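You operate a simulated robot arm through the tools that you are given. There is no shell and no other tool.

Carry out the task below with a simulated robot arm. There is one attempt and no reset: what you move stays moved.

Task
Wind 20 m of cable on small bobbin L307.
Fine: bobbin on the plate, latch at HOLD before the switch goes ON, set the length dial, press START once, wait till it stops, then switch OFF; other bobbins stay empty.

Only the result counts: the job must be done as asked and must still hold three seconds after the hand-in. Knocking over, shifting, dropping, spilling or breaking anything else fails it.

Robot
A 7-joint arm with a two-finger parallel gripper, fixed in place. Base frame: the origin is on the floor under the middle of its stand, x ahead of it, y to its left, z up; the work surface is at about z = 780. Lengths are in mm, angles in rad, forces in N, time in s.
It reaches about 1372 mm from its shoulder. Its first joint turns from -2.601 to 2.601 rad. Payload 3.43 kg.
The tool frame sits at the grasp point between the pads (the TCP): z along the fingers, y along the line on which they close. The tips reach 30 mm beyond it. The gripper opens to 94 mm. The fingers are 28 mm wide and 10 mm thick; the gripper's body (50 by 96 mm) begins 55 mm behind the TCP.
Orientation is that of the tool frame in the base frame, as a unit quaternion [x, y, z, w]. With the fingers straight down and closing along the base's y, the tool's x points along the base's -x, its y along +y and its z along -z.

Tools
- The arm moves only by the tool move_arm. Its argument "plan" is a list of rows, each an object (a shift or turn left out is 0, a gripper value left out holds the last) with "delta_pos": the shift along the tool's x, y, z in units of 250 mm (1.0 is 250 mm), a list of three; "angular": the turn, a rotation vector about the tool's x, y, z in units of 180 degrees (1.0 is 180 degrees), a list of three; "fingers": the gripper command, from -1 (fully open) to 1 (shut), values between in proportion. In form: [{"delta_pos": [tx, ty, tz], "angular": [ax, ay, az], "fingers": fingers}, ...]. A call has 1 to 20 rows; each row is the pose to reach, as a shift and turn from the pose commanded when the call began, along the tool's axes at that moment. A call with a number of a shift or a turn outside -1 to 1 is refused whole. Rows are played at 5 a second. More than 50 mm and 0.15 rad between two rows, or a gripper value outside its range, and nothing of the call is played. A pose out of reach is approached as far as the arm can. The call stops where the force on the tool passes 40 N (or 10 N more than at its start, if that is more) or the arm is blocked; 0.2 s more then pass. Each finger travels about 45 mm/s and halts on what it meets, pressing with about 42 N; the grip force reading is that of the motor and also rises with nothing between the fingers. The clock runs only during rows and for 0.2 s after the last one: add rows that repeat a pose to give the fingers time. The reply holds the time, the measured pose of the TCP, the force on the tool along the base axes, the opening and the grip force, in the units named above and with some noise, with the torque about the TCP (base axes, N m) and any sound that the robot's microphone picked up.
- Cameras (640 x 400 px; columns grow to the right, rows downward): "scene" is fixed at [219.4, 649, 1544.9]; the picture's right is [0.21, -0.98, 0.00], its down [-0.82, -0.18, -0.55] and it looks along [0.54, 0.12, -0.84] (base axes); focal length 216 px, centre (320, 200). "wrist" rides on the gripper at [76, 14, -103] in the tool frame; the picture's right is [-0.18, 0.98, 0.00], its down [-0.75, -0.14, -0.64] and it looks along [-0.63, -0.12, 0.77] (tool axes); focal length 243 px, centre (320, 200).
- camera(camera): a new picture of that camera. It takes no simulated time.
- point_at(camera, pixels): for up to 12 pixels [column, row] of the newest picture of that camera ("zoom" is the newest enlarged one), the place [x, y, z] in the base frame of the surface seen there, good to about 2 mm. It takes no simulated time.
- close_up(camera, box): a new picture of the part [left, top, right, bottom] of that camera's present view, enlarged. It takes no simulated time.
- job_done(): hands the job in; it is judged then, once.

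Leave the gripper open and the arm clear of the work at the hand-in unless told otherwise.

The tools are called as name(argument=value, ...) on one line, values as JSON. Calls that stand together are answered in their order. move_arm: Moves the arm, as the interface text tells. Its arguments: {"type":"object","properties":{"plan":{"type":"array","items":{"type":"object","properties":{"delta_pos":{"type":"array","items":{"type":"number"}},"angular":{"type":"array","items":{"type":"number"}},"fingers":{"type":"number"}}}}},"required":["plan"]} The other tools are called the same way: camera (camera) takes a picture; point_at (camera, pixels) gives the place of the surface under pixels of a picture; close_up (camera, box) takes an enlarged picture of a part of a camera's view; job_done () hands the job in.

At the start:

```text
t: 0.0
ee_pos: [828.9, 537.0, 1204.7]
ee_rot: [0.0, 1.0, 0.0, 0.0]
contact_force: [-0.5, -0.3, 0.4]
ft_torque: [0.0, -0.02, -0.01]
grip_width: 94.1
finger_force: 0.0
```

scene: 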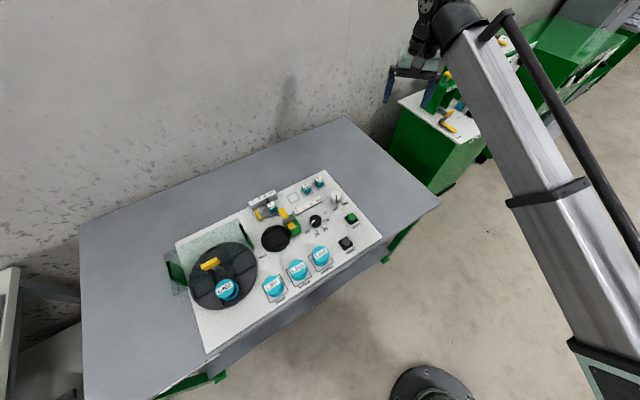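
wrist: 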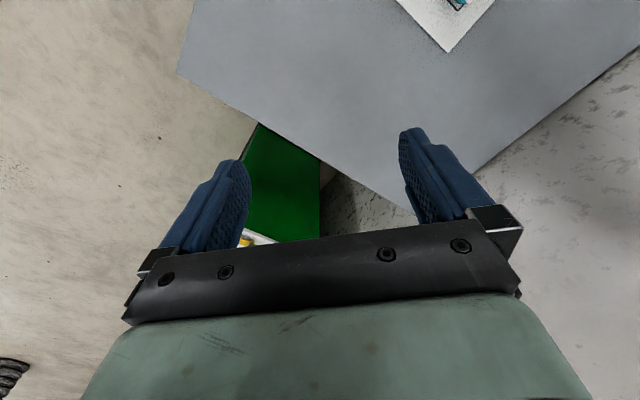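

I see a bench with a white panel carrying a winder, several blue-labelled bobbins, knobs and buttons. I will enlarge the panel to read the labels.

close_up(camera="scene", box=[160, 160, 400, 310])

close_up(camera="scene", box=[240, 170, 370, 251])

close_up(camera="scene", box=[160, 230, 360, 355])

```text
2.67 times, centred on (280, 235) of scene
```

zoom: 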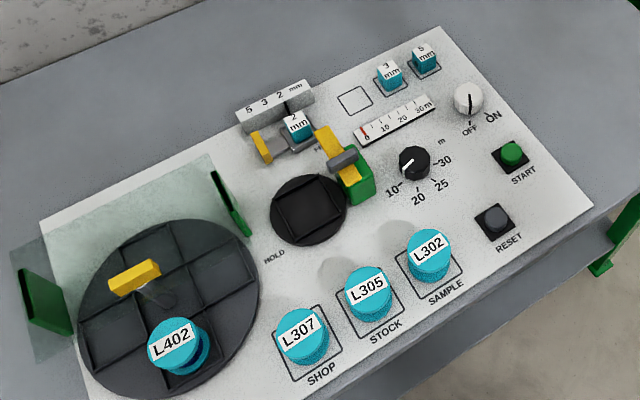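

```text
4.92 times, centred on (305, 210) of scene
```

zoom: 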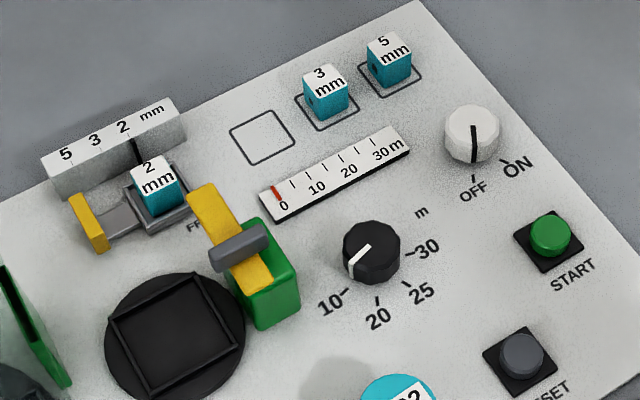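

```text
3.20 times, centred on (260, 292) of scene
```

zoom: 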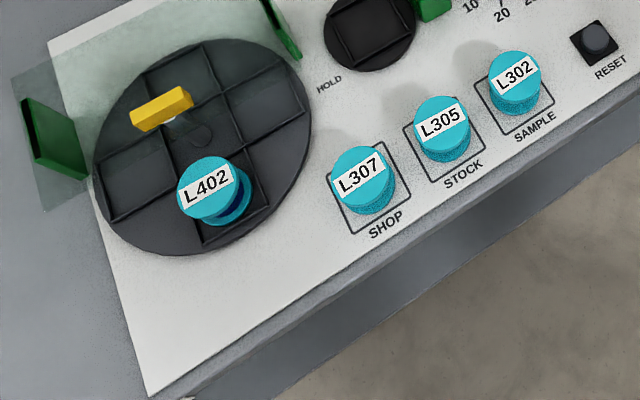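

I see L307 on the SHOP square, a black plate with a square frame, a yellow/green latch with FREE/HOLD, a length dial (10/20/25/30), a switch OFF/ON, and START and RESET. I will get positions of these in the scene picture.

camera(camera="scene")

point_at(camera="scene", pixels=[[273, 284], [298, 269], [321, 254], [276, 238], [292, 227], [284, 213], [315, 221], [336, 197], [352, 217], [346, 242], [224, 290], [210, 264]])

point_at(camera="scene", pixels=[[200, 345], [380, 237], [325, 170], [180, 242], [230, 340], [262, 255], [258, 214], [270, 207], [262, 197], [293, 196], [305, 188], [319, 181]])

```text
taken
```

scene: 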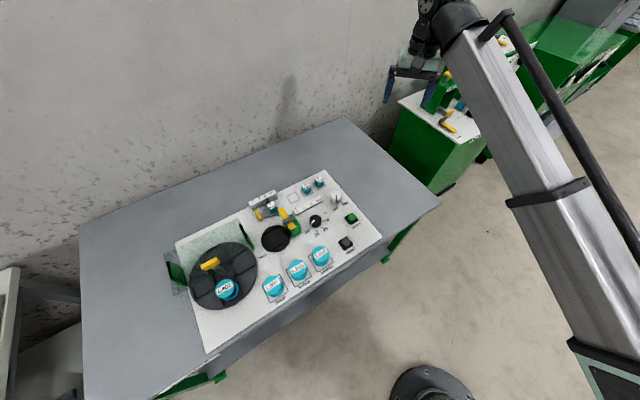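

```text
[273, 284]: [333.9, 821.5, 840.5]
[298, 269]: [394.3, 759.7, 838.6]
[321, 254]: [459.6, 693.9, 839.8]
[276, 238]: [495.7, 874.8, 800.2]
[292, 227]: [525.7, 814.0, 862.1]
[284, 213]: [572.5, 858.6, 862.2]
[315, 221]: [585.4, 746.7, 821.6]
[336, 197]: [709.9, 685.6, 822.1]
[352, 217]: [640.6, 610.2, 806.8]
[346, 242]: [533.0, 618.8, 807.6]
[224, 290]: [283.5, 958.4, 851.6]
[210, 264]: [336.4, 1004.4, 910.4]
```

```text
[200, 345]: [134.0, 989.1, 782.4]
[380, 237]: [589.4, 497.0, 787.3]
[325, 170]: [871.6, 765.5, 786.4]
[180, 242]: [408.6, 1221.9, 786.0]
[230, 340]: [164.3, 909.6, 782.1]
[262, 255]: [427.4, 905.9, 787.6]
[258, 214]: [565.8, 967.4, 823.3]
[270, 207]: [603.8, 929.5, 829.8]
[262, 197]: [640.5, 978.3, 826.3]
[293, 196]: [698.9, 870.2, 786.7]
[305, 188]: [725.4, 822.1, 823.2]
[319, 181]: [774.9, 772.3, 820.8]
```

The panel is turned about 45° in the base frame. I will move the arm toward the panel, turning the tool so the wrist camera looks square along the panel, staying high.

move_arm(plan=[{"delta_pos": [0.12, 0.03, 0.015], "angular": [0, 0, -0.03125], "fingers": -1}, {"delta_pos": [0.24, 0.06, 0.03], "angular": [0, 0, -0.0625]}, {"delta_pos": [0.36, 0.09, 0.045], "angular": [0, 0, -0.09375]}, {"delta_pos": [0.48, 0.12, 0.06], "angular": [0, 0, -0.125]}, {"delta_pos": [0.6, 0.15, 0.075], "angular": [0, 0, -0.15625]}, {"delta_pos": [0.72, 0.18, 0.09], "angular": [0, 0, -0.1875]}, {"delta_pos": [0.84, 0.21, 0.105], "angular": [0, 0, -0.21875]}, {"delta_pos": [0.96, 0.24, 0.12], "angular": [0, 0, -0.25]}])

```text
t: 1.7
ee_pos: [611.8, 593.5, 1176.6]
ee_rot: [-0.35, 0.937, 0.001, 0.003]
contact_force: [1.3, 1.4, -1.4]
ft_torque: [0.0, -0.03, -0.01]
grip_width: 94.0
finger_force: 0.0
stopped in row 8: the force on the tool passed its limit at 50 N (the readings are from after the stop); the commanded pose is now the measured one
```

The call stopped at the last row with a 50 N force. I need to see whether something was touched.

camera(camera="scene")

camera(camera="wrist")

```text
taken
```

scene: 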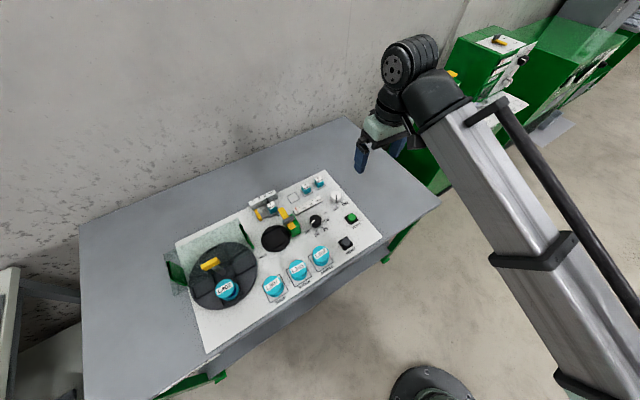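

```text
taken
```

wrist: 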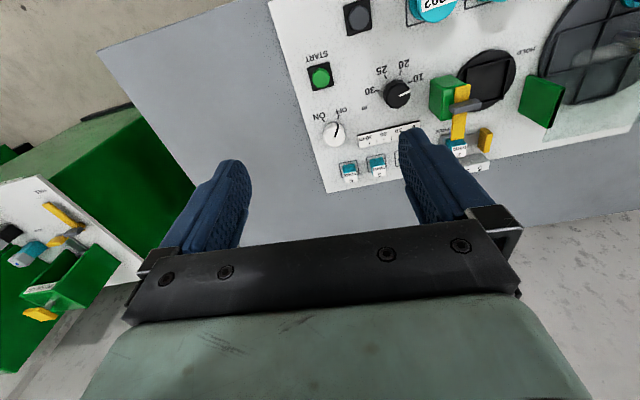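

Nothing looks touched; the arm is free. I will continue more gently toward a spot over the near edge of the panel.

move_arm(plan=[{"delta_pos": [0.03, 0.04, 0.01]}, {"delta_pos": [0.08, 0.11, 0.03]}, {"delta_pos": [0.14, 0.19, 0.05], "angular": [0, 0, -0.005]}, {"delta_pos": [0.2, 0.27, 0.07], "angular": [0, 0, -0.008]}, {"delta_pos": [0.26, 0.35, 0.09], "angular": [0, 0, -0.011]}, {"delta_pos": [0.32, 0.43, 0.11], "angular": [0, 0, -0.014]}, {"delta_pos": [0.38, 0.51, 0.13], "angular": [0, 0, -0.017]}, {"delta_pos": [0.44, 0.59, 0.15], "angular": [0, 0, -0.02]}, {"delta_pos": [0.49, 0.655, 0.17], "angular": [0, 0, -0.022]}, {"delta_pos": [0.51, 0.685, 0.18], "angular": [0, 0, -0.022]}, {"delta_pos": [0.52, 0.695, 0.184], "angular": [0, 0, -0.022]}])

camera(camera="wrist")

camera(camera="scene")

```text
t: 4.1
ee_pos: [398.2, 639.0, 1128.7]
ee_rot: [-0.382, 0.924, 0.002, 0.004]
contact_force: [-0.4, -0.1, 0.0]
ft_torque: [-0.01, 0.0, 0.0]
grip_width: 94.0
finger_force: 0.0
```

```text
taken
```

wrist: 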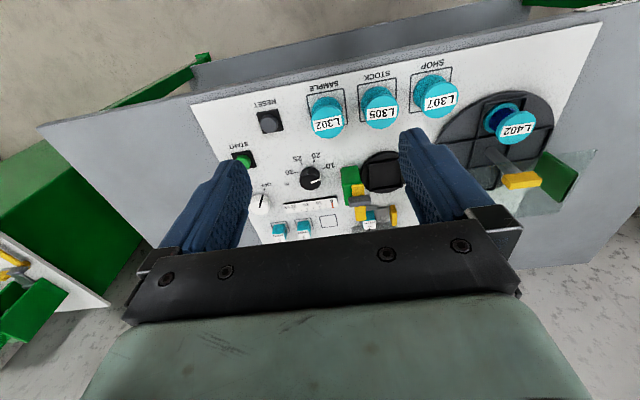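

```text
taken
```

scene: 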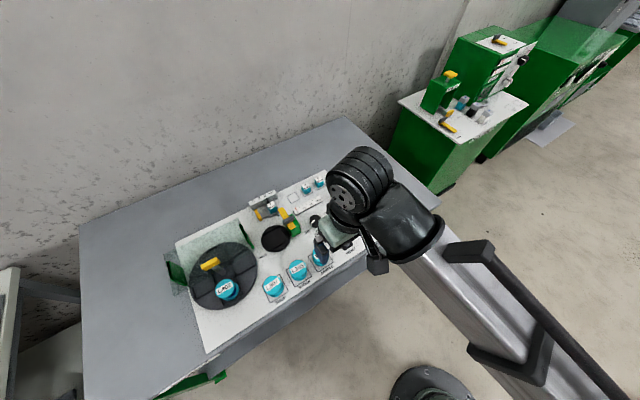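

Now the wrist camera sees the whole panel (upside down). I will enlarge two parts: the controls and latch, and the bobbins and turntable.

close_up(camera="wrist", box=[220, 130, 420, 255])

close_up(camera="wrist", box=[400, 40, 600, 220])

```text
3.20 times, centred on (320, 192) of wrist
```

zoom: 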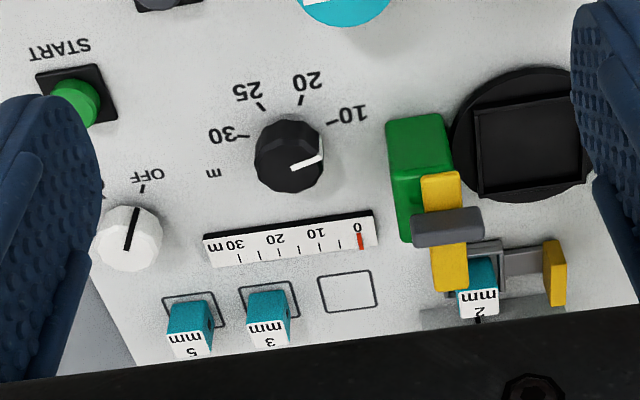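

```text
2.22 times, centred on (500, 130) of wrist
```

zoom: 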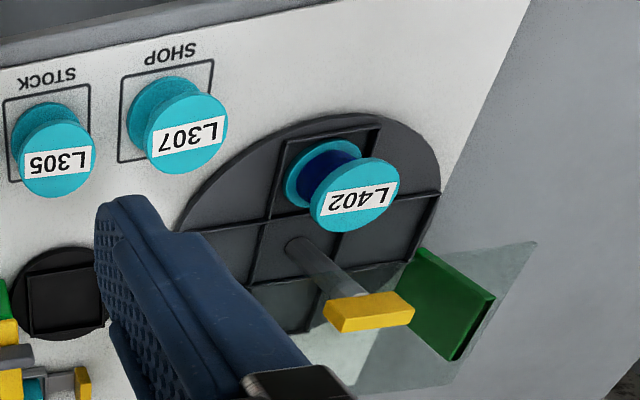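

The latch lever and its surroundings need a closer look. I will lower the hand toward the latch area, staying above z≈950.

move_arm(plan=[{"delta_pos": [-0.03, 0.002, 0.03]}, {"delta_pos": [-0.09, 0.006, 0.1]}, {"delta_pos": [-0.16, 0.01, 0.18]}, {"delta_pos": [-0.23, 0.014, 0.26]}, {"delta_pos": [-0.3, 0.018, 0.34]}, {"delta_pos": [-0.37, 0.022, 0.42]}, {"delta_pos": [-0.44, 0.028, 0.5]}, {"delta_pos": [-0.49, 0.032, 0.57]}, {"delta_pos": [-0.515, 0.034, 0.6]}])

camera(camera="wrist")

close_up(camera="wrist", box=[240, 60, 420, 240])

```text
t: 6.1
ee_pos: [483.7, 737.8, 979.3]
ee_rot: [-0.383, 0.924, 0.001, 0.002]
contact_force: [-0.6, 0.4, -0.6]
ft_torque: [-0.02, 0.01, 0.0]
grip_width: 94.2
finger_force: 0.0
```

```text
taken
```

wrist: 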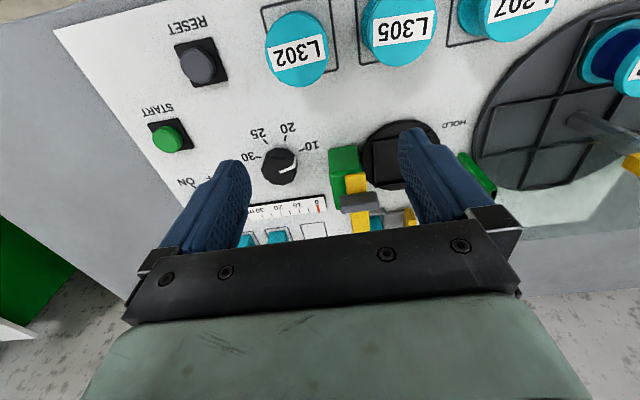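

```text
2.22 times, centred on (330, 150) of wrist
```

zoom: 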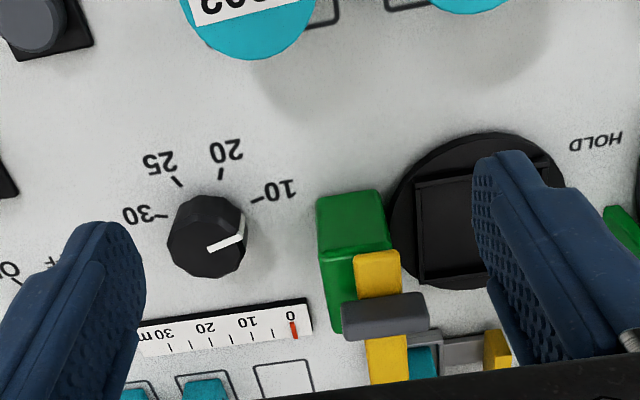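

I see the latch: a green post, a yellow lever with grey piece. Dial pointer is near 10. I will read positions of these in the zoom picture.

point_at(camera="zoom", pixels=[[378, 258], [388, 370], [350, 318], [420, 315], [345, 230], [360, 195], [205, 232], [242, 234], [212, 247], [418, 183], [422, 285], [540, 190]])

point_at(camera="zoom", pixels=[[252, 201], [220, 173], [179, 182], [160, 216], [390, 215], [355, 250], [370, 290], [415, 335], [330, 310], [465, 350], [497, 350], [395, 180]])

point_at(camera="wrist", pixels=[[297, 48], [400, 28], [510, 12], [322, 45], [270, 50], [170, 138], [198, 68], [205, 205], [578, 125], [480, 150], [462, 125], [630, 60]])

```text
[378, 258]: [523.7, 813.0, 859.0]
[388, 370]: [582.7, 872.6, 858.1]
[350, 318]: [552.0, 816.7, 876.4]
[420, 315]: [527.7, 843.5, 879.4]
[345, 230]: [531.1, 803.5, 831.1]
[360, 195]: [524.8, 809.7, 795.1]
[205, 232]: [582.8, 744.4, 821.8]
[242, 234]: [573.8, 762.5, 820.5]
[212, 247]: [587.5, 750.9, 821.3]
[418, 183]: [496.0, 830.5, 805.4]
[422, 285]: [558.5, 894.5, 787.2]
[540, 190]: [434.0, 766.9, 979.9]
```

```text
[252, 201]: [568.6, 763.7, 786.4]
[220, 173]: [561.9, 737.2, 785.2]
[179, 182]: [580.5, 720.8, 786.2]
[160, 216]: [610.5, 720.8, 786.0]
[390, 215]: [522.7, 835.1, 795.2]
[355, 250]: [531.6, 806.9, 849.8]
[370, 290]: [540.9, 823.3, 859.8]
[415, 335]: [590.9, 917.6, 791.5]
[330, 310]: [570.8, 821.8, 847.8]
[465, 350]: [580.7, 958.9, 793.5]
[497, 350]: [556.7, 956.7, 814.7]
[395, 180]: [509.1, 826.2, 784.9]
```

```text
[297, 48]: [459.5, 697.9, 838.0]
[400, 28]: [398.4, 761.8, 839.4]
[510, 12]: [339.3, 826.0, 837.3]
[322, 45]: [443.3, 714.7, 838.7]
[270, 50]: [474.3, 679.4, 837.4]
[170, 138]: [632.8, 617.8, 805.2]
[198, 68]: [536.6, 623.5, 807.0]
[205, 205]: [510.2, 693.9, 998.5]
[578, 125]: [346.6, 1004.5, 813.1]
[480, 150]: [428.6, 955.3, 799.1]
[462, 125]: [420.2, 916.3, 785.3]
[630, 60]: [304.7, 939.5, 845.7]
```

I need an unobstructed view of the latch with its FREE/HOLD marks. I will shift the hand forward over it (fingertips remain above z≈945).

move_arm(plan=[{"delta_pos": [-0.08, 0.02, 0]}, {"delta_pos": [-0.2, 0.06, 0]}, {"delta_pos": [-0.3, 0.1, 0]}, {"delta_pos": [-0.34, 0.12, 0]}])

camera(camera="wrist")

close_up(camera="wrist", box=[240, 20, 420, 200])

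```text
t: 7.1
ee_pos: [523.4, 818.3, 982.4]
ee_rot: [-0.383, 0.924, 0.001, 0.003]
contact_force: [0.2, 0.1, -0.8]
ft_torque: [0.01, -0.02, -0.03]
grip_width: 94.0
finger_force: 0.0
```

```text
taken
```

wrist: 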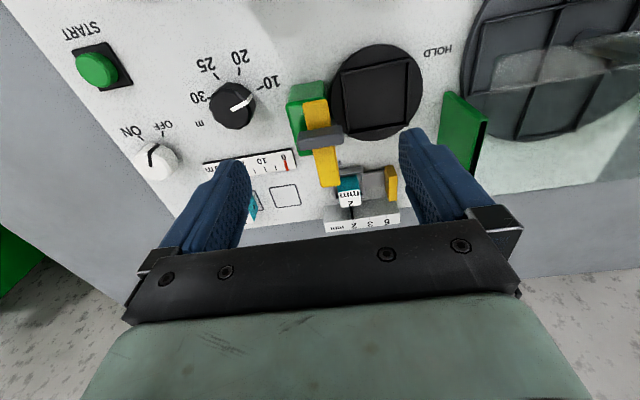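

```text
2.22 times, centred on (330, 110) of wrist
```

zoom: 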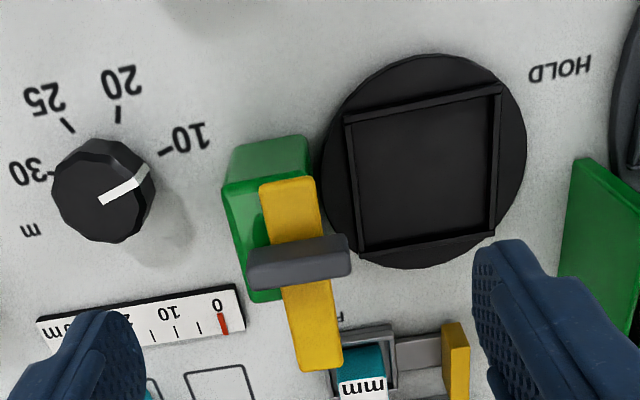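

The lever points at the "F…" (FREE) mark, HOLD is at the other side of the plate. I will enlarge the latch further and read points.

close_up(camera="wrist", box=[280, 70, 420, 210])

point_at(camera="zoom", pixels=[[165, 140], [200, 250], [235, 460], [230, 320], [130, 330], [120, 130], [60, 130], [115, 85], [105, 230], [480, 130], [640, 100], [300, 120]])

```text
2.86 times, centred on (350, 140) of wrist
```

zoom: 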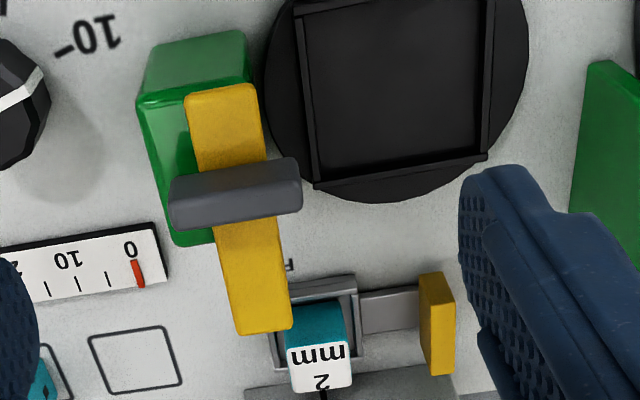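

```text
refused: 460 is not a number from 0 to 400
```

point_at(camera="zoom", pixels=[[190, 100], [255, 92], [243, 330], [288, 322], [172, 205], [298, 180], [190, 180], [145, 90], [245, 80], [160, 45], [175, 235], [270, 280]])

point_at(camera="zoom", pixels=[[305, 20], [318, 185], [485, 155], [325, 165], [475, 145], [400, 80], [345, 190], [268, 80], [525, 50], [440, 320], [318, 350], [390, 310]])

point_at(camera="wrist", pixels=[[232, 103], [247, 99], [232, 107], [215, 105], [252, 110], [262, 88], [240, 70], [218, 77], [208, 95], [155, 160], [97, 68], [375, 95]])

```text
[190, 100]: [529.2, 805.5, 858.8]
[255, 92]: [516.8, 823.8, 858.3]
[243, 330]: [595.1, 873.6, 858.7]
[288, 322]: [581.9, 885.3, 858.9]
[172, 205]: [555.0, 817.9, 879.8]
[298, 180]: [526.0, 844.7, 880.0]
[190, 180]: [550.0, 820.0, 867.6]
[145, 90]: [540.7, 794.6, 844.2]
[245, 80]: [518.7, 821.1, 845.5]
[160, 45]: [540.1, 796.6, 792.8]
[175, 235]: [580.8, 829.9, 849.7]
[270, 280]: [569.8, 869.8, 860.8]
```

```text
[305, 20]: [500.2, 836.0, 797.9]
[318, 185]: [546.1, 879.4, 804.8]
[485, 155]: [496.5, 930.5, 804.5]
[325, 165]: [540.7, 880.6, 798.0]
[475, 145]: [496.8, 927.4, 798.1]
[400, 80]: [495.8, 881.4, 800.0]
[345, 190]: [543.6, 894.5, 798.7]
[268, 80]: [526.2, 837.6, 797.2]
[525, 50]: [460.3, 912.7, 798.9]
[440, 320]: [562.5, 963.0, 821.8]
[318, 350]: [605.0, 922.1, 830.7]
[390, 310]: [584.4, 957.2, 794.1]
```

```text
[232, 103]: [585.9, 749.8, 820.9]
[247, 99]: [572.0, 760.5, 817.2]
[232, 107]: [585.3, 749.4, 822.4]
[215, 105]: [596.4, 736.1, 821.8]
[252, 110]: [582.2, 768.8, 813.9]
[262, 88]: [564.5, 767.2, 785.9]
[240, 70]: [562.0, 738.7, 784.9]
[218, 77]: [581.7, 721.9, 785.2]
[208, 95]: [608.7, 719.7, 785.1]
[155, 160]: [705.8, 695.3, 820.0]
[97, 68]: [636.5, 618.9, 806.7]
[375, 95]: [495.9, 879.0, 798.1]
```

The square plate's centre is about (496, 880, 798); latch lever spans (523,815)–(588,879) with the grey crossbar at (540,831). Next I check the FREE/HOLD label places and move left to inspect the large disc and L402.

point_at(camera="wrist", pixels=[[438, 50], [341, 164], [125, 131], [168, 125], [140, 138], [160, 133]])

move_arm(plan=[{"delta_pos": [0.01, 0.03, -0.02]}, {"delta_pos": [0.03, 0.1, -0.06]}, {"delta_pos": [0.06, 0.2, -0.1]}, {"delta_pos": [0.09, 0.32, -0.15]}, {"delta_pos": [0.13, 0.44, -0.15]}, {"delta_pos": [0.17, 0.56, -0.15]}, {"delta_pos": [0.21, 0.68, -0.15]}, {"delta_pos": [0.25, 0.8, -0.15]}, {"delta_pos": [0.275, 0.89, -0.15]}, {"delta_pos": [0.285, 0.92, -0.15]}])

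camera(camera="wrist")

camera(camera="scene")

```text
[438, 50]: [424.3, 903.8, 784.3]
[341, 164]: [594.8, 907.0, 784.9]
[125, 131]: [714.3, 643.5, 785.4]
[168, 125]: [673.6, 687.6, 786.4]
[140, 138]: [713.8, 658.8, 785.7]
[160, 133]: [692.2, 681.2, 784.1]
```

```text
t: 9.3
ee_pos: [307.6, 930.9, 1020.2]
ee_rot: [-0.383, 0.924, 0.002, 0.003]
contact_force: [0.5, 0.0, 1.2]
ft_torque: [-0.02, 0.0, 0.03]
grip_width: 94.2
finger_force: 0.2
```

```text
taken
```

wrist: 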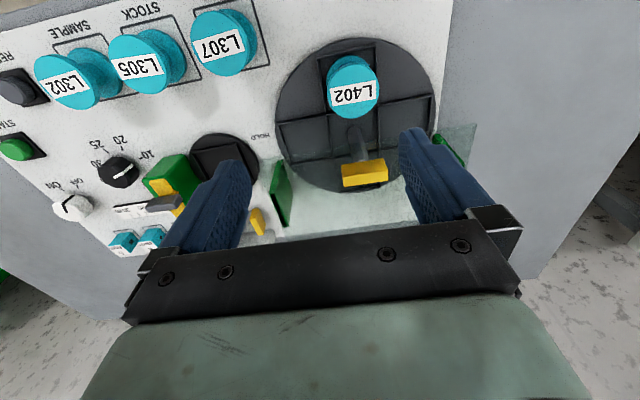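

```text
taken
```

scene: 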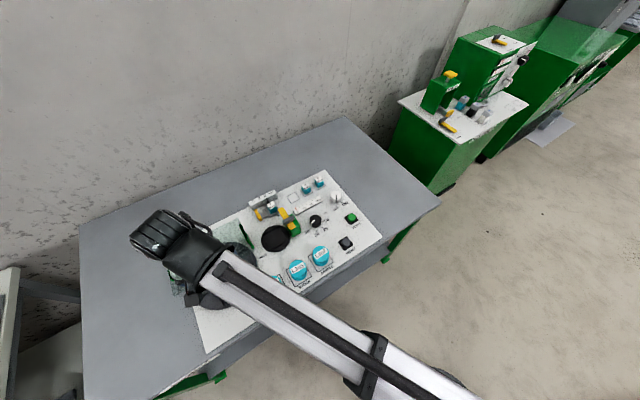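

close_up(camera="wrist", box=[240, 20, 480, 240])

close_up(camera="wrist", box=[180, 0, 340, 100])

close_up(camera="wrist", box=[0, 100, 200, 225])

```text
1.82 times, centred on (360, 130) of wrist
```

zoom: 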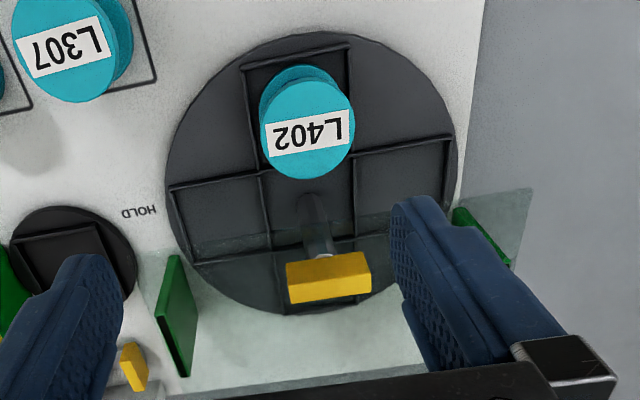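

```text
4.00 times, centred on (260, 50) of wrist
```

zoom: 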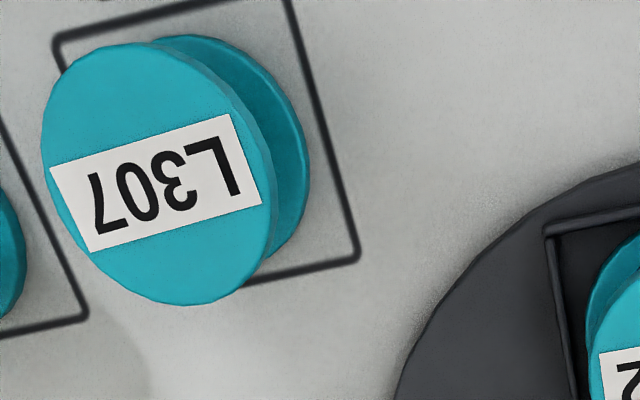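

```text
3.20 times, centred on (100, 162) of wrist
```

zoom: 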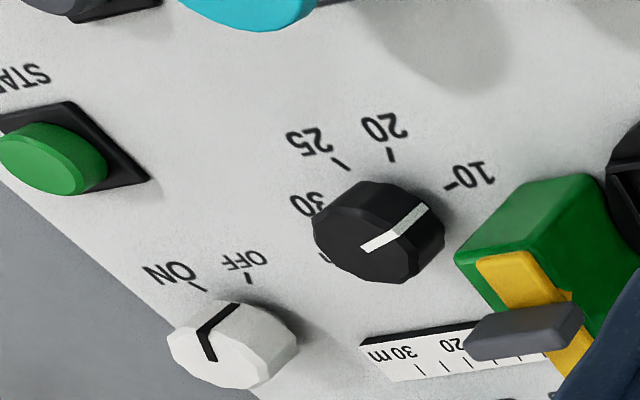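

The large disc is a separate carousel with L402; not needed. L307 is on the SHOP square. I will measure L307's top flange and base, and the dial/switch pointers.

point_at(camera="zoom", pixels=[[425, 210], [366, 248], [385, 215], [320, 235], [432, 230], [445, 190], [390, 160], [340, 165], [225, 310], [208, 355], [205, 330], [240, 350]])

point_at(camera="wrist", pixels=[[220, 44], [193, 34], [247, 52], [215, 14], [228, 74], [253, 42], [250, 30], [268, 64], [252, 1], [246, 70], [198, 18], [240, 70]])

close_up(camera="wrist", box=[180, 0, 340, 100])

```text
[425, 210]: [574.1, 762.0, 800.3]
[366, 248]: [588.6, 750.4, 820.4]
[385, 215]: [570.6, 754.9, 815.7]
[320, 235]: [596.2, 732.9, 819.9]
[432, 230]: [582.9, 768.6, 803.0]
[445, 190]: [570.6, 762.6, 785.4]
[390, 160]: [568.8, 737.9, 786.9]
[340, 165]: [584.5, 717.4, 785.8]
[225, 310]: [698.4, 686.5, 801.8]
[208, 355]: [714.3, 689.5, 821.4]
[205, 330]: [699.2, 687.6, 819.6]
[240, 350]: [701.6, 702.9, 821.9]
```

```text
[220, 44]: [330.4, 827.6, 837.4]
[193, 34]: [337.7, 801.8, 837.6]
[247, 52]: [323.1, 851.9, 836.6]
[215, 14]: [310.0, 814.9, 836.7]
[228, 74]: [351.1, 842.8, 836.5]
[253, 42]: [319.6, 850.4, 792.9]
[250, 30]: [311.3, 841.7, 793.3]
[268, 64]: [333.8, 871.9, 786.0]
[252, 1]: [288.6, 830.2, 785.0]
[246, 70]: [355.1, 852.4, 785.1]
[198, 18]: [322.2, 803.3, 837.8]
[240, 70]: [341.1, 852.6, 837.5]
```

```text
4.00 times, centred on (260, 50) of wrist
```

zoom: 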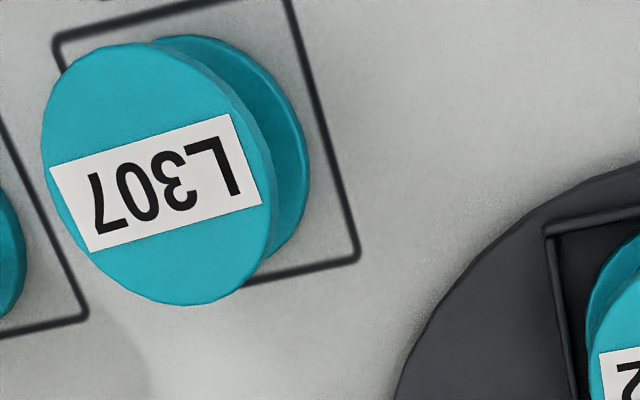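

L307's top flange centre is (330.5, 827.5), top z≈837, radius ≈28. I will turn the hand 90° so the fingers close along the panel's near–far direction (clear of the neighbouring bobbins), and move above L307 at z≈960.

move_arm(plan=[{"delta_pos": [0.01, -0.015, 0.0], "angular": [0, 0, 0.015]}, {"delta_pos": [0.03, -0.045, 0.01], "angular": [0, 0, 0.05]}, {"delta_pos": [0.05, -0.08, 0.03], "angular": [0, 0, 0.09]}, {"delta_pos": [0.07, -0.115, 0.05], "angular": [0, 0, 0.13]}, {"delta_pos": [0.09, -0.15, 0.07], "angular": [0, 0, 0.17]}, {"delta_pos": [0.11, -0.18, 0.09], "angular": [0, 0, 0.21]}, {"delta_pos": [0.13, -0.21, 0.11], "angular": [0, 0, 0.25]}, {"delta_pos": [0.15, -0.24, 0.13], "angular": [0, 0, 0.29]}, {"delta_pos": [0.17, -0.27, 0.15], "angular": [0, 0, 0.33]}, {"delta_pos": [0.19, -0.3, 0.17], "angular": [0, 0, 0.37]}, {"delta_pos": [0.205, -0.325, 0.19], "angular": [0, 0, 0.41]}, {"delta_pos": [0.22, -0.345, 0.21], "angular": [0, 0, 0.45]}, {"delta_pos": [0.226, -0.354, 0.225], "angular": [0, 0, 0.48]}, {"delta_pos": [0.228, -0.357, 0.24], "angular": [0, 0, 0.495]}, {"delta_pos": [0.228, -0.357, 0.24], "angular": [0, 0, 0.5]}])

camera(camera="wrist")

camera(camera="scene")

```text
t: 12.5
ee_pos: [332.9, 826.5, 956.8]
ee_rot: [0.382, 0.924, 0.004, 0.001]
contact_force: [-0.4, -0.3, -0.9]
ft_torque: [0.01, -0.01, 0.01]
grip_width: 93.8
finger_force: 0.1
```

```text
taken
```

wrist: 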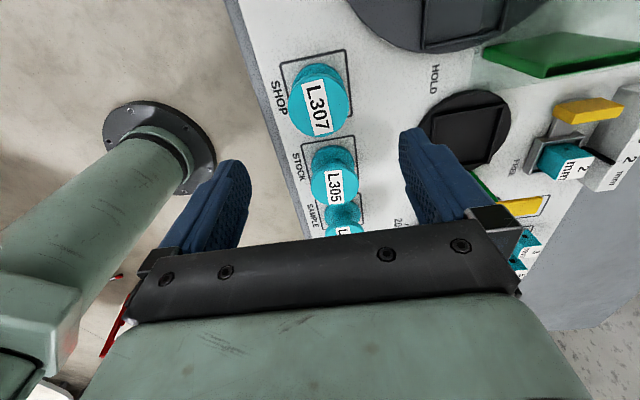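

```text
taken
```

scene: 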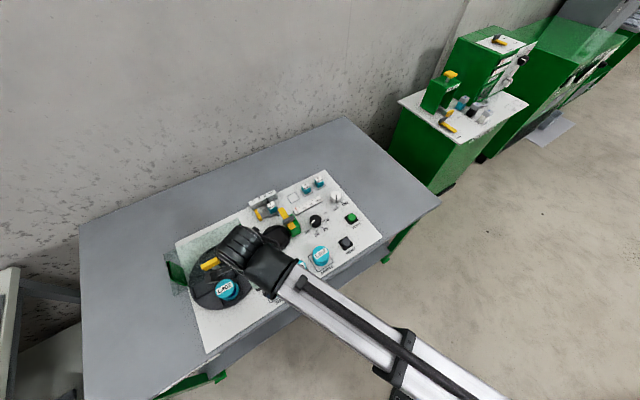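

The hand is turned and above L307. I will re-measure L307's top in this view (centre near px (319,102)).

point_at(camera="wrist", pixels=[[319, 104], [293, 112], [346, 98], [314, 72], [324, 134], [300, 85], [340, 122], [338, 80], [303, 128], [470, 130]])

close_up(camera="wrist", box=[260, 40, 400, 240])

```text
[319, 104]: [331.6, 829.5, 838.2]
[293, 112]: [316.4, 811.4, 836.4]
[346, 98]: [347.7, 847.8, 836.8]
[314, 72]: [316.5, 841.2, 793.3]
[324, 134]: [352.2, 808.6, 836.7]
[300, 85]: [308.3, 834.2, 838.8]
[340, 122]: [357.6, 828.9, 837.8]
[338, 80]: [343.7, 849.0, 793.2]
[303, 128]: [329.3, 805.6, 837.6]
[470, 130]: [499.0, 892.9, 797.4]
```

```text
2.00 times, centred on (330, 140) of wrist
```

zoom: 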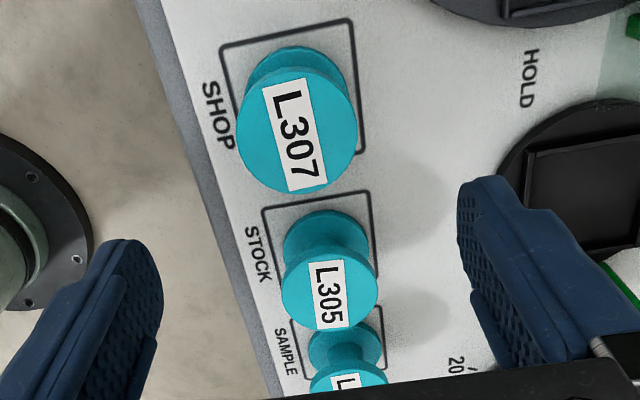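

The L307 centre refines to about (331.3, 828.5). I will shift 2–3 mm and descend so the pads meet the top flange (TCP z≈833, tips at ≈803), gripper open.

move_arm(plan=[{"delta_pos": [0.01, 0.003, 0.04], "fingers": -1}, {"delta_pos": [0.01, 0.003, 0.12]}, {"delta_pos": [0.01, 0.003, 0.21]}, {"delta_pos": [0.01, 0.003, 0.3]}, {"delta_pos": [0.01, 0.003, 0.38]}, {"delta_pos": [0.01, 0.003, 0.44]}, {"delta_pos": [0.01, 0.003, 0.48]}, {"delta_pos": [0.01, 0.003, 0.5]}, {"delta_pos": [0.01, 0.003, 0.5]}])

camera(camera="wrist")

camera(camera="scene")

```text
t: 14.5
ee_pos: [331.6, 831.3, 832.1]
ee_rot: [0.382, 0.924, 0.003, 0.001]
contact_force: [0.4, -0.2, 0.3]
ft_torque: [-0.03, 0.0, 0.02]
grip_width: 93.9
finger_force: 0.1
```

```text
taken
```

wrist: 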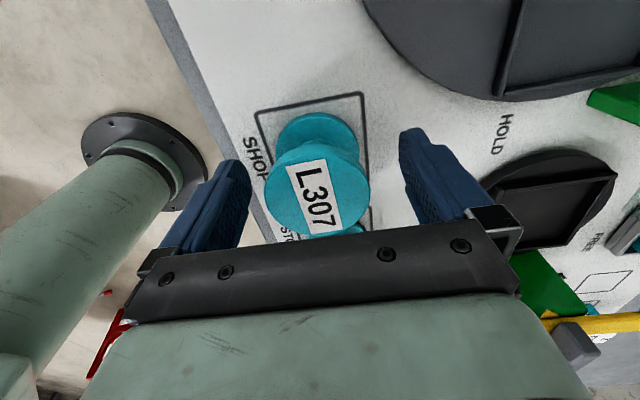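

```text
taken
```

scene: 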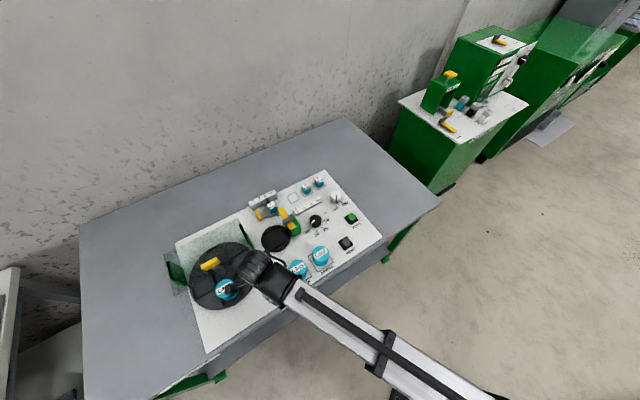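

The bobbin sits between the fingers. I will check its top centre against the TCP before closing.

point_at(camera="wrist", pixels=[[318, 192], [268, 190], [368, 180], [320, 235], [300, 150], [345, 157], [325, 118], [362, 215]])

```text
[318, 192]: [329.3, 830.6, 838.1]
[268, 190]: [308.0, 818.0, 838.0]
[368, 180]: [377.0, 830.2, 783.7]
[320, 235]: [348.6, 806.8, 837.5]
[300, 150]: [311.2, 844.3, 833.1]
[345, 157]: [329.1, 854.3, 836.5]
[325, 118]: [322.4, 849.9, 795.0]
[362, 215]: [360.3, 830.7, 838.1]
```

The rim fits a circle centred near (333, 828). I shift 2.5 mm to centre and close the fingers on the flange.

move_arm(plan=[{"delta_pos": [-0.01, 0, 0], "fingers": -1}, {"delta_pos": [-0.01, 0, 0], "fingers": 1}, {"delta_pos": [-0.01, 0, 0], "fingers": 1}, {"delta_pos": [-0.01, 0, 0], "fingers": 1}, {"delta_pos": [-0.01, 0, 0], "fingers": 1}, {"delta_pos": [-0.01, 0, 0], "fingers": 1}])

camera(camera="wrist")

```text
t: 15.9
ee_pos: [334.7, 828.3, 832.8]
ee_rot: [0.383, 0.924, 0.004, 0.002]
contact_force: [0.0, -0.7, -0.3]
ft_torque: [-0.03, 0.01, 0.0]
grip_width: 54.7
finger_force: 41.7
```

```text
taken
```

wrist: 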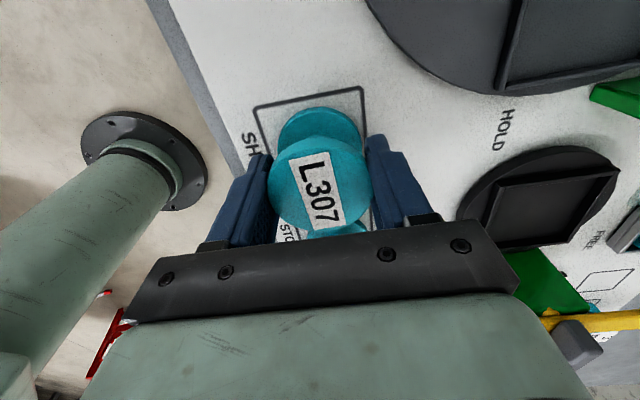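

Gripped at 54.7 mm width. I will lift it straight up about 100 mm and check.

move_arm(plan=[{"delta_pos": [0, 0, -0.02], "fingers": 1}, {"delta_pos": [0, 0, -0.06]}, {"delta_pos": [0, 0, -0.12]}, {"delta_pos": [0, 0, -0.2]}, {"delta_pos": [0, 0, -0.28]}, {"delta_pos": [0, 0, -0.35]}, {"delta_pos": [0, 0, -0.39]}, {"delta_pos": [0, 0, -0.4]}, {"delta_pos": [0, 0, -0.4]}])

camera(camera="wrist")

camera(camera="scene")

```text
t: 17.9
ee_pos: [333.8, 828.0, 933.3]
ee_rot: [0.383, 0.924, 0.003, 0.002]
contact_force: [0.4, -0.2, -0.4]
ft_torque: [0.02, -0.02, -0.05]
grip_width: 54.7
finger_force: 41.4
```

```text
taken
```

wrist: 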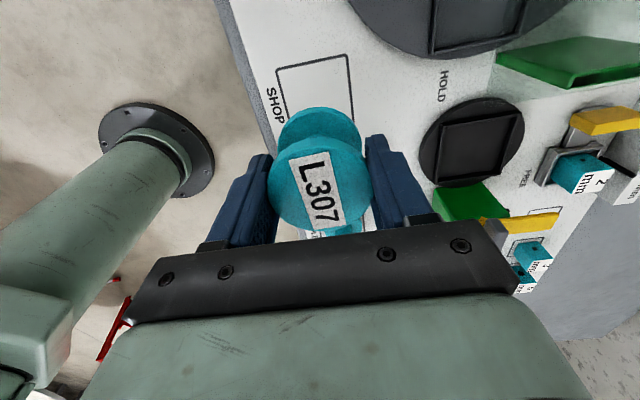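

```text
taken
```

scene: 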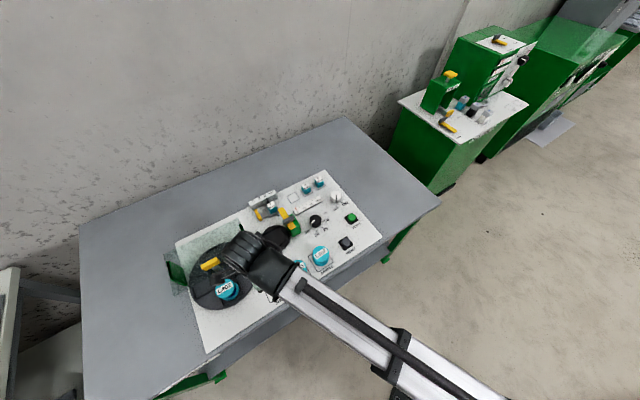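

The bobbin hangs upright. I will re-measure the plate frame from this view in an enlarged picture.

close_up(camera="wrist", box=[410, 90, 540, 200])

```text
3.64 times, centred on (475, 145) of wrist
```

zoom: 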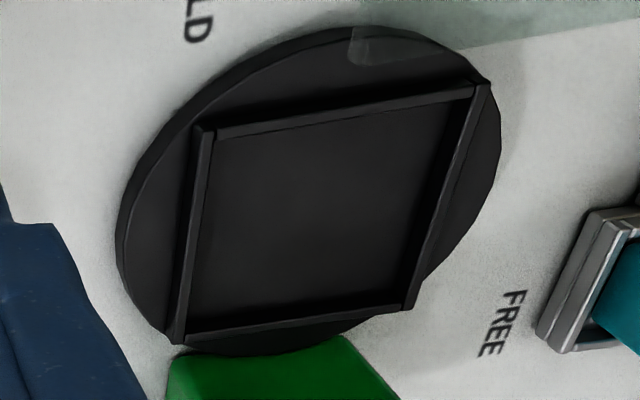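

I see the frame's four corners at zoom px (200,128), (482,83), (412,308), (178,340). I read them.

point_at(camera="zoom", pixels=[[201, 130], [481, 84], [411, 307], [179, 338], [220, 142], [452, 108], [398, 292], [200, 318], [310, 220], [340, 112], [445, 195], [295, 325]])

```text
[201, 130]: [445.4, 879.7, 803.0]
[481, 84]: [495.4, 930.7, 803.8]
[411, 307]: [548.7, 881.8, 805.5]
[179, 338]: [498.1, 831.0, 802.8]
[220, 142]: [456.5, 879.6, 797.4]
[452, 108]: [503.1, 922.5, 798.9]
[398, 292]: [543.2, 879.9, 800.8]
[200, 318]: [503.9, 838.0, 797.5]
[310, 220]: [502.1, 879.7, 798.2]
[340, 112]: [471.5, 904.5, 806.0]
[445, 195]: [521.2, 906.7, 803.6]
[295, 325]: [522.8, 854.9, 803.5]
```

Plate centre is (497, 881). I move the held bobbin horizontally above it (78 mm right, 152 mm back on the panel).

move_arm(plan=[{"delta_pos": [-0.01, 0.02, 0], "fingers": 1}, {"delta_pos": [-0.03, 0.06, 0]}, {"delta_pos": [-0.07, 0.13, 0]}, {"delta_pos": [-0.11, 0.21, 0]}, {"delta_pos": [-0.155, 0.3, 0]}, {"delta_pos": [-0.2, 0.39, 0]}, {"delta_pos": [-0.24, 0.47, 0]}, {"delta_pos": [-0.275, 0.54, 0]}, {"delta_pos": [-0.3, 0.585, 0]}, {"delta_pos": [-0.312, 0.609, 0]}, {"delta_pos": [-0.312, 0.609, 0]}, {"delta_pos": [-0.312, 0.609, 0]}])

camera(camera="wrist")

camera(camera="scene")

```text
t: 20.5
ee_pos: [496.6, 879.8, 935.0]
ee_rot: [0.383, 0.924, 0.004, 0.002]
contact_force: [0.2, -0.2, 0.6]
ft_torque: [0.02, 0.02, -0.02]
grip_width: 54.4
finger_force: 41.9
```

```text
taken
```

wrist: 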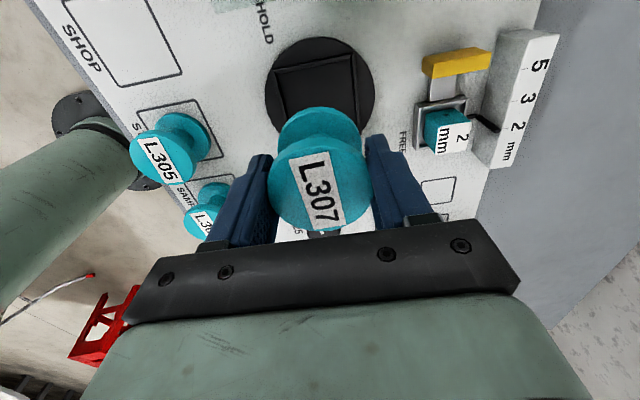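

```text
taken
```

scene: 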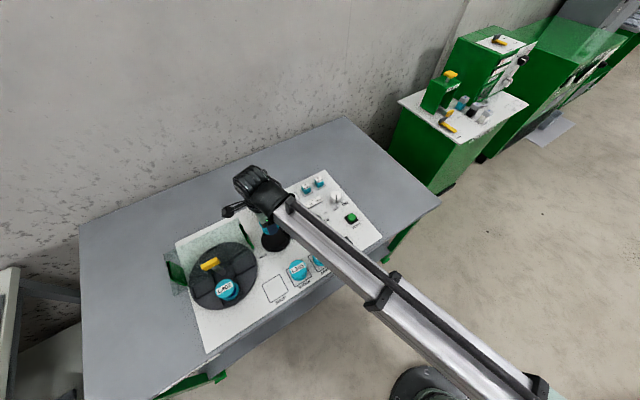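

The TCP is at (496.6, 879.8). I check the held bobbin's rim position relative to the plate.

point_at(camera="wrist", pixels=[[270, 192], [320, 233], [366, 200], [345, 158], [300, 152], [319, 190], [325, 112], [285, 125], [355, 130], [276, 70], [352, 55], [283, 110]])

close_up(camera="wrist", box=[250, 30, 400, 240])

```text
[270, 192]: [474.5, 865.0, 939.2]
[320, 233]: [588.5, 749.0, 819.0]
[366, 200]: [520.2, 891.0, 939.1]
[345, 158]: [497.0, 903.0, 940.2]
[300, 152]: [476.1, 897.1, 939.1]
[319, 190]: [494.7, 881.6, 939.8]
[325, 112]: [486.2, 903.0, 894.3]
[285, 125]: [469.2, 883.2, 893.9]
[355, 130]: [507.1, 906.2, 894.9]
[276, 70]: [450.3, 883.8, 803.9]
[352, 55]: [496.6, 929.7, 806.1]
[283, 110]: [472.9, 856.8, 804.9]
```

```text
1.90 times, centred on (325, 135) of wrist
```

zoom: 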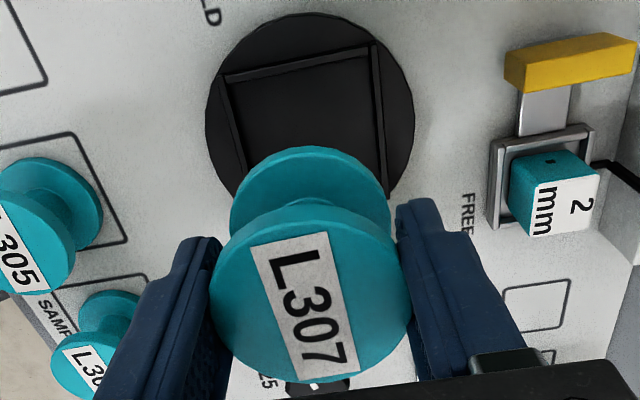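

Bobbin is centred over the frame within about 2 mm. I add 1 mm back and descend ~88 mm so that its base nears the plate floor (z≈798).

move_arm(plan=[{"delta_pos": [0, 0.004, 0.02], "fingers": 1}, {"delta_pos": [0, 0.004, 0.06]}, {"delta_pos": [0, 0.004, 0.12]}, {"delta_pos": [0, 0.004, 0.18]}, {"delta_pos": [0, 0.004, 0.23]}, {"delta_pos": [0, 0.004, 0.27]}, {"delta_pos": [0, 0.004, 0.3]}, {"delta_pos": [0, 0.004, 0.32]}, {"delta_pos": [0, 0.004, 0.335]}, {"delta_pos": [0, 0.004, 0.345]}, {"delta_pos": [0, 0.004, 0.35]}, {"delta_pos": [0, 0.004, 0.35]}])

camera(camera="wrist")

close_up(camera="scene", box=[220, 180, 360, 290])

```text
t: 23.1
ee_pos: [496.4, 881.8, 846.2]
ee_rot: [0.383, 0.924, 0.003, 0.001]
contact_force: [0.2, -0.8, 0.6]
ft_torque: [0.02, 0.01, 0.02]
grip_width: 54.7
finger_force: 42.1
```

```text
taken
```

wrist: 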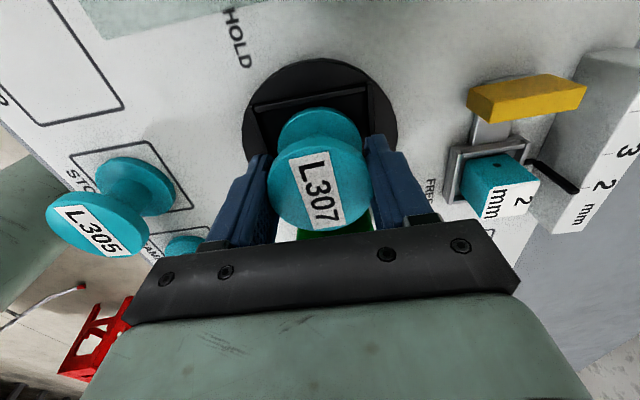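

```text
3.64 times, centred on (290, 235) of scene
```

zoom: 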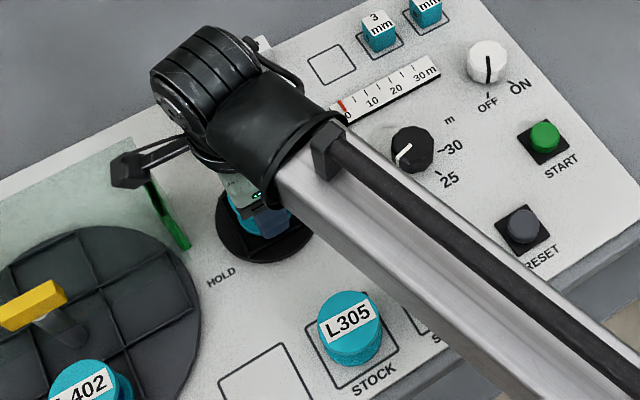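

No contact yet at TCP z 846. I lower in 0.5–1 mm steps to feel the floor.

move_arm(plan=[{"delta_pos": [0, 0, 0.002], "fingers": 1}, {"delta_pos": [0, 0, 0.004]}, {"delta_pos": [0, 0, 0.006]}, {"delta_pos": [0, 0, 0.006]}])

point_at(camera="wrist", pixels=[[319, 185], [305, 130], [325, 113], [285, 135], [355, 130], [260, 110], [362, 92], [340, 120]])

```text
t: 24.1
ee_pos: [497.9, 881.6, 844.6]
ee_rot: [0.382, 0.924, 0.003, 0.001]
contact_force: [-0.2, 0.0, 0.6]
ft_torque: [0.01, 0.02, 0.01]
grip_width: 54.6
finger_force: 41.6
```

```text
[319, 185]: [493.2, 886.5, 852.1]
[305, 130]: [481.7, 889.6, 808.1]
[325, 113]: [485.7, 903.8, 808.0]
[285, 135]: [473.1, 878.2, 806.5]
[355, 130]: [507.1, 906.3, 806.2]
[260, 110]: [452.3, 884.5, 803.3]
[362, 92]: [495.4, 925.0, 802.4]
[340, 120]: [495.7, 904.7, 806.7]
```

Base is about 1 mm above the floor. I continue down 2.5 mm more in small steps.

move_arm(plan=[{"delta_pos": [0, 0, 0.003], "fingers": 1}, {"delta_pos": [0, 0, 0.006]}, {"delta_pos": [0, 0, 0.009]}, {"delta_pos": [0, 0, 0.009]}])

```text
t: 25.1
ee_pos: [498.2, 880.7, 845.1]
ee_rot: [0.383, 0.924, 0.004, 0.001]
contact_force: [-1.1, -1.8, 24.1]
ft_torque: [-0.24, 0.05, -0.03]
grip_width: 54.4
finger_force: 41.9
```

Contact at 24 N: the bobbin is on the plate floor. I relieve 2 mm, open to about 75 mm, and look.

move_arm(plan=[{"delta_pos": [0, 0, -0.006], "fingers": 1}, {"delta_pos": [0, 0, -0.008], "fingers": 0.5}, {"delta_pos": [0, 0, -0.008], "fingers": -0.2}, {"delta_pos": [0, 0, -0.008], "fingers": -0.6}, {"delta_pos": [0, 0, -0.008], "fingers": -0.6}, {"delta_pos": [0, 0, -0.008], "fingers": -0.6}])

camera(camera="wrist")

close_up(camera="wrist", box=[230, 40, 420, 240])

```text
t: 26.5
ee_pos: [498.2, 883.0, 845.6]
ee_rot: [0.382, 0.924, 0.004, 0.002]
contact_force: [0.0, -0.5, 0.8]
ft_torque: [-0.03, 0.01, -0.03]
grip_width: 75.2
finger_force: 0.0
```

```text
taken
```

wrist: 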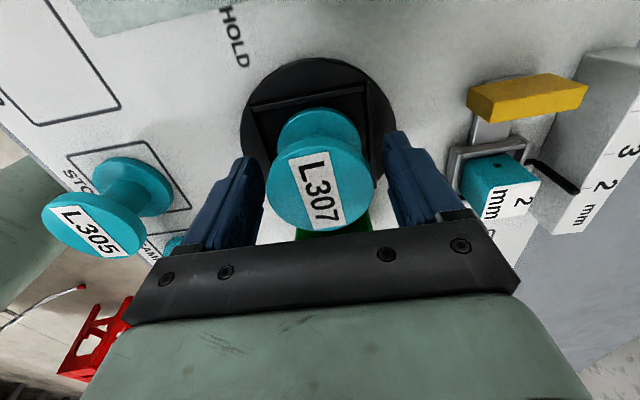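

```text
2.00 times, centred on (325, 140) of wrist
```

zoom: 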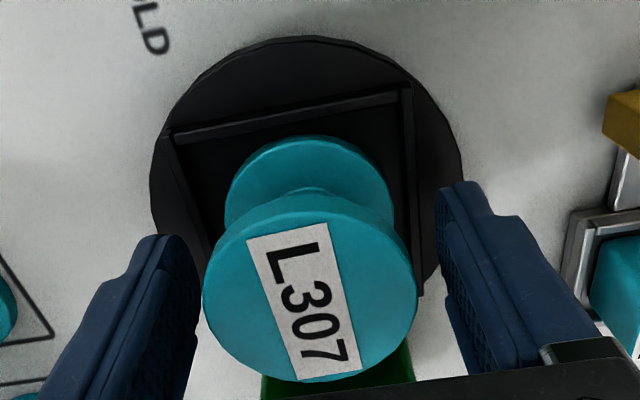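

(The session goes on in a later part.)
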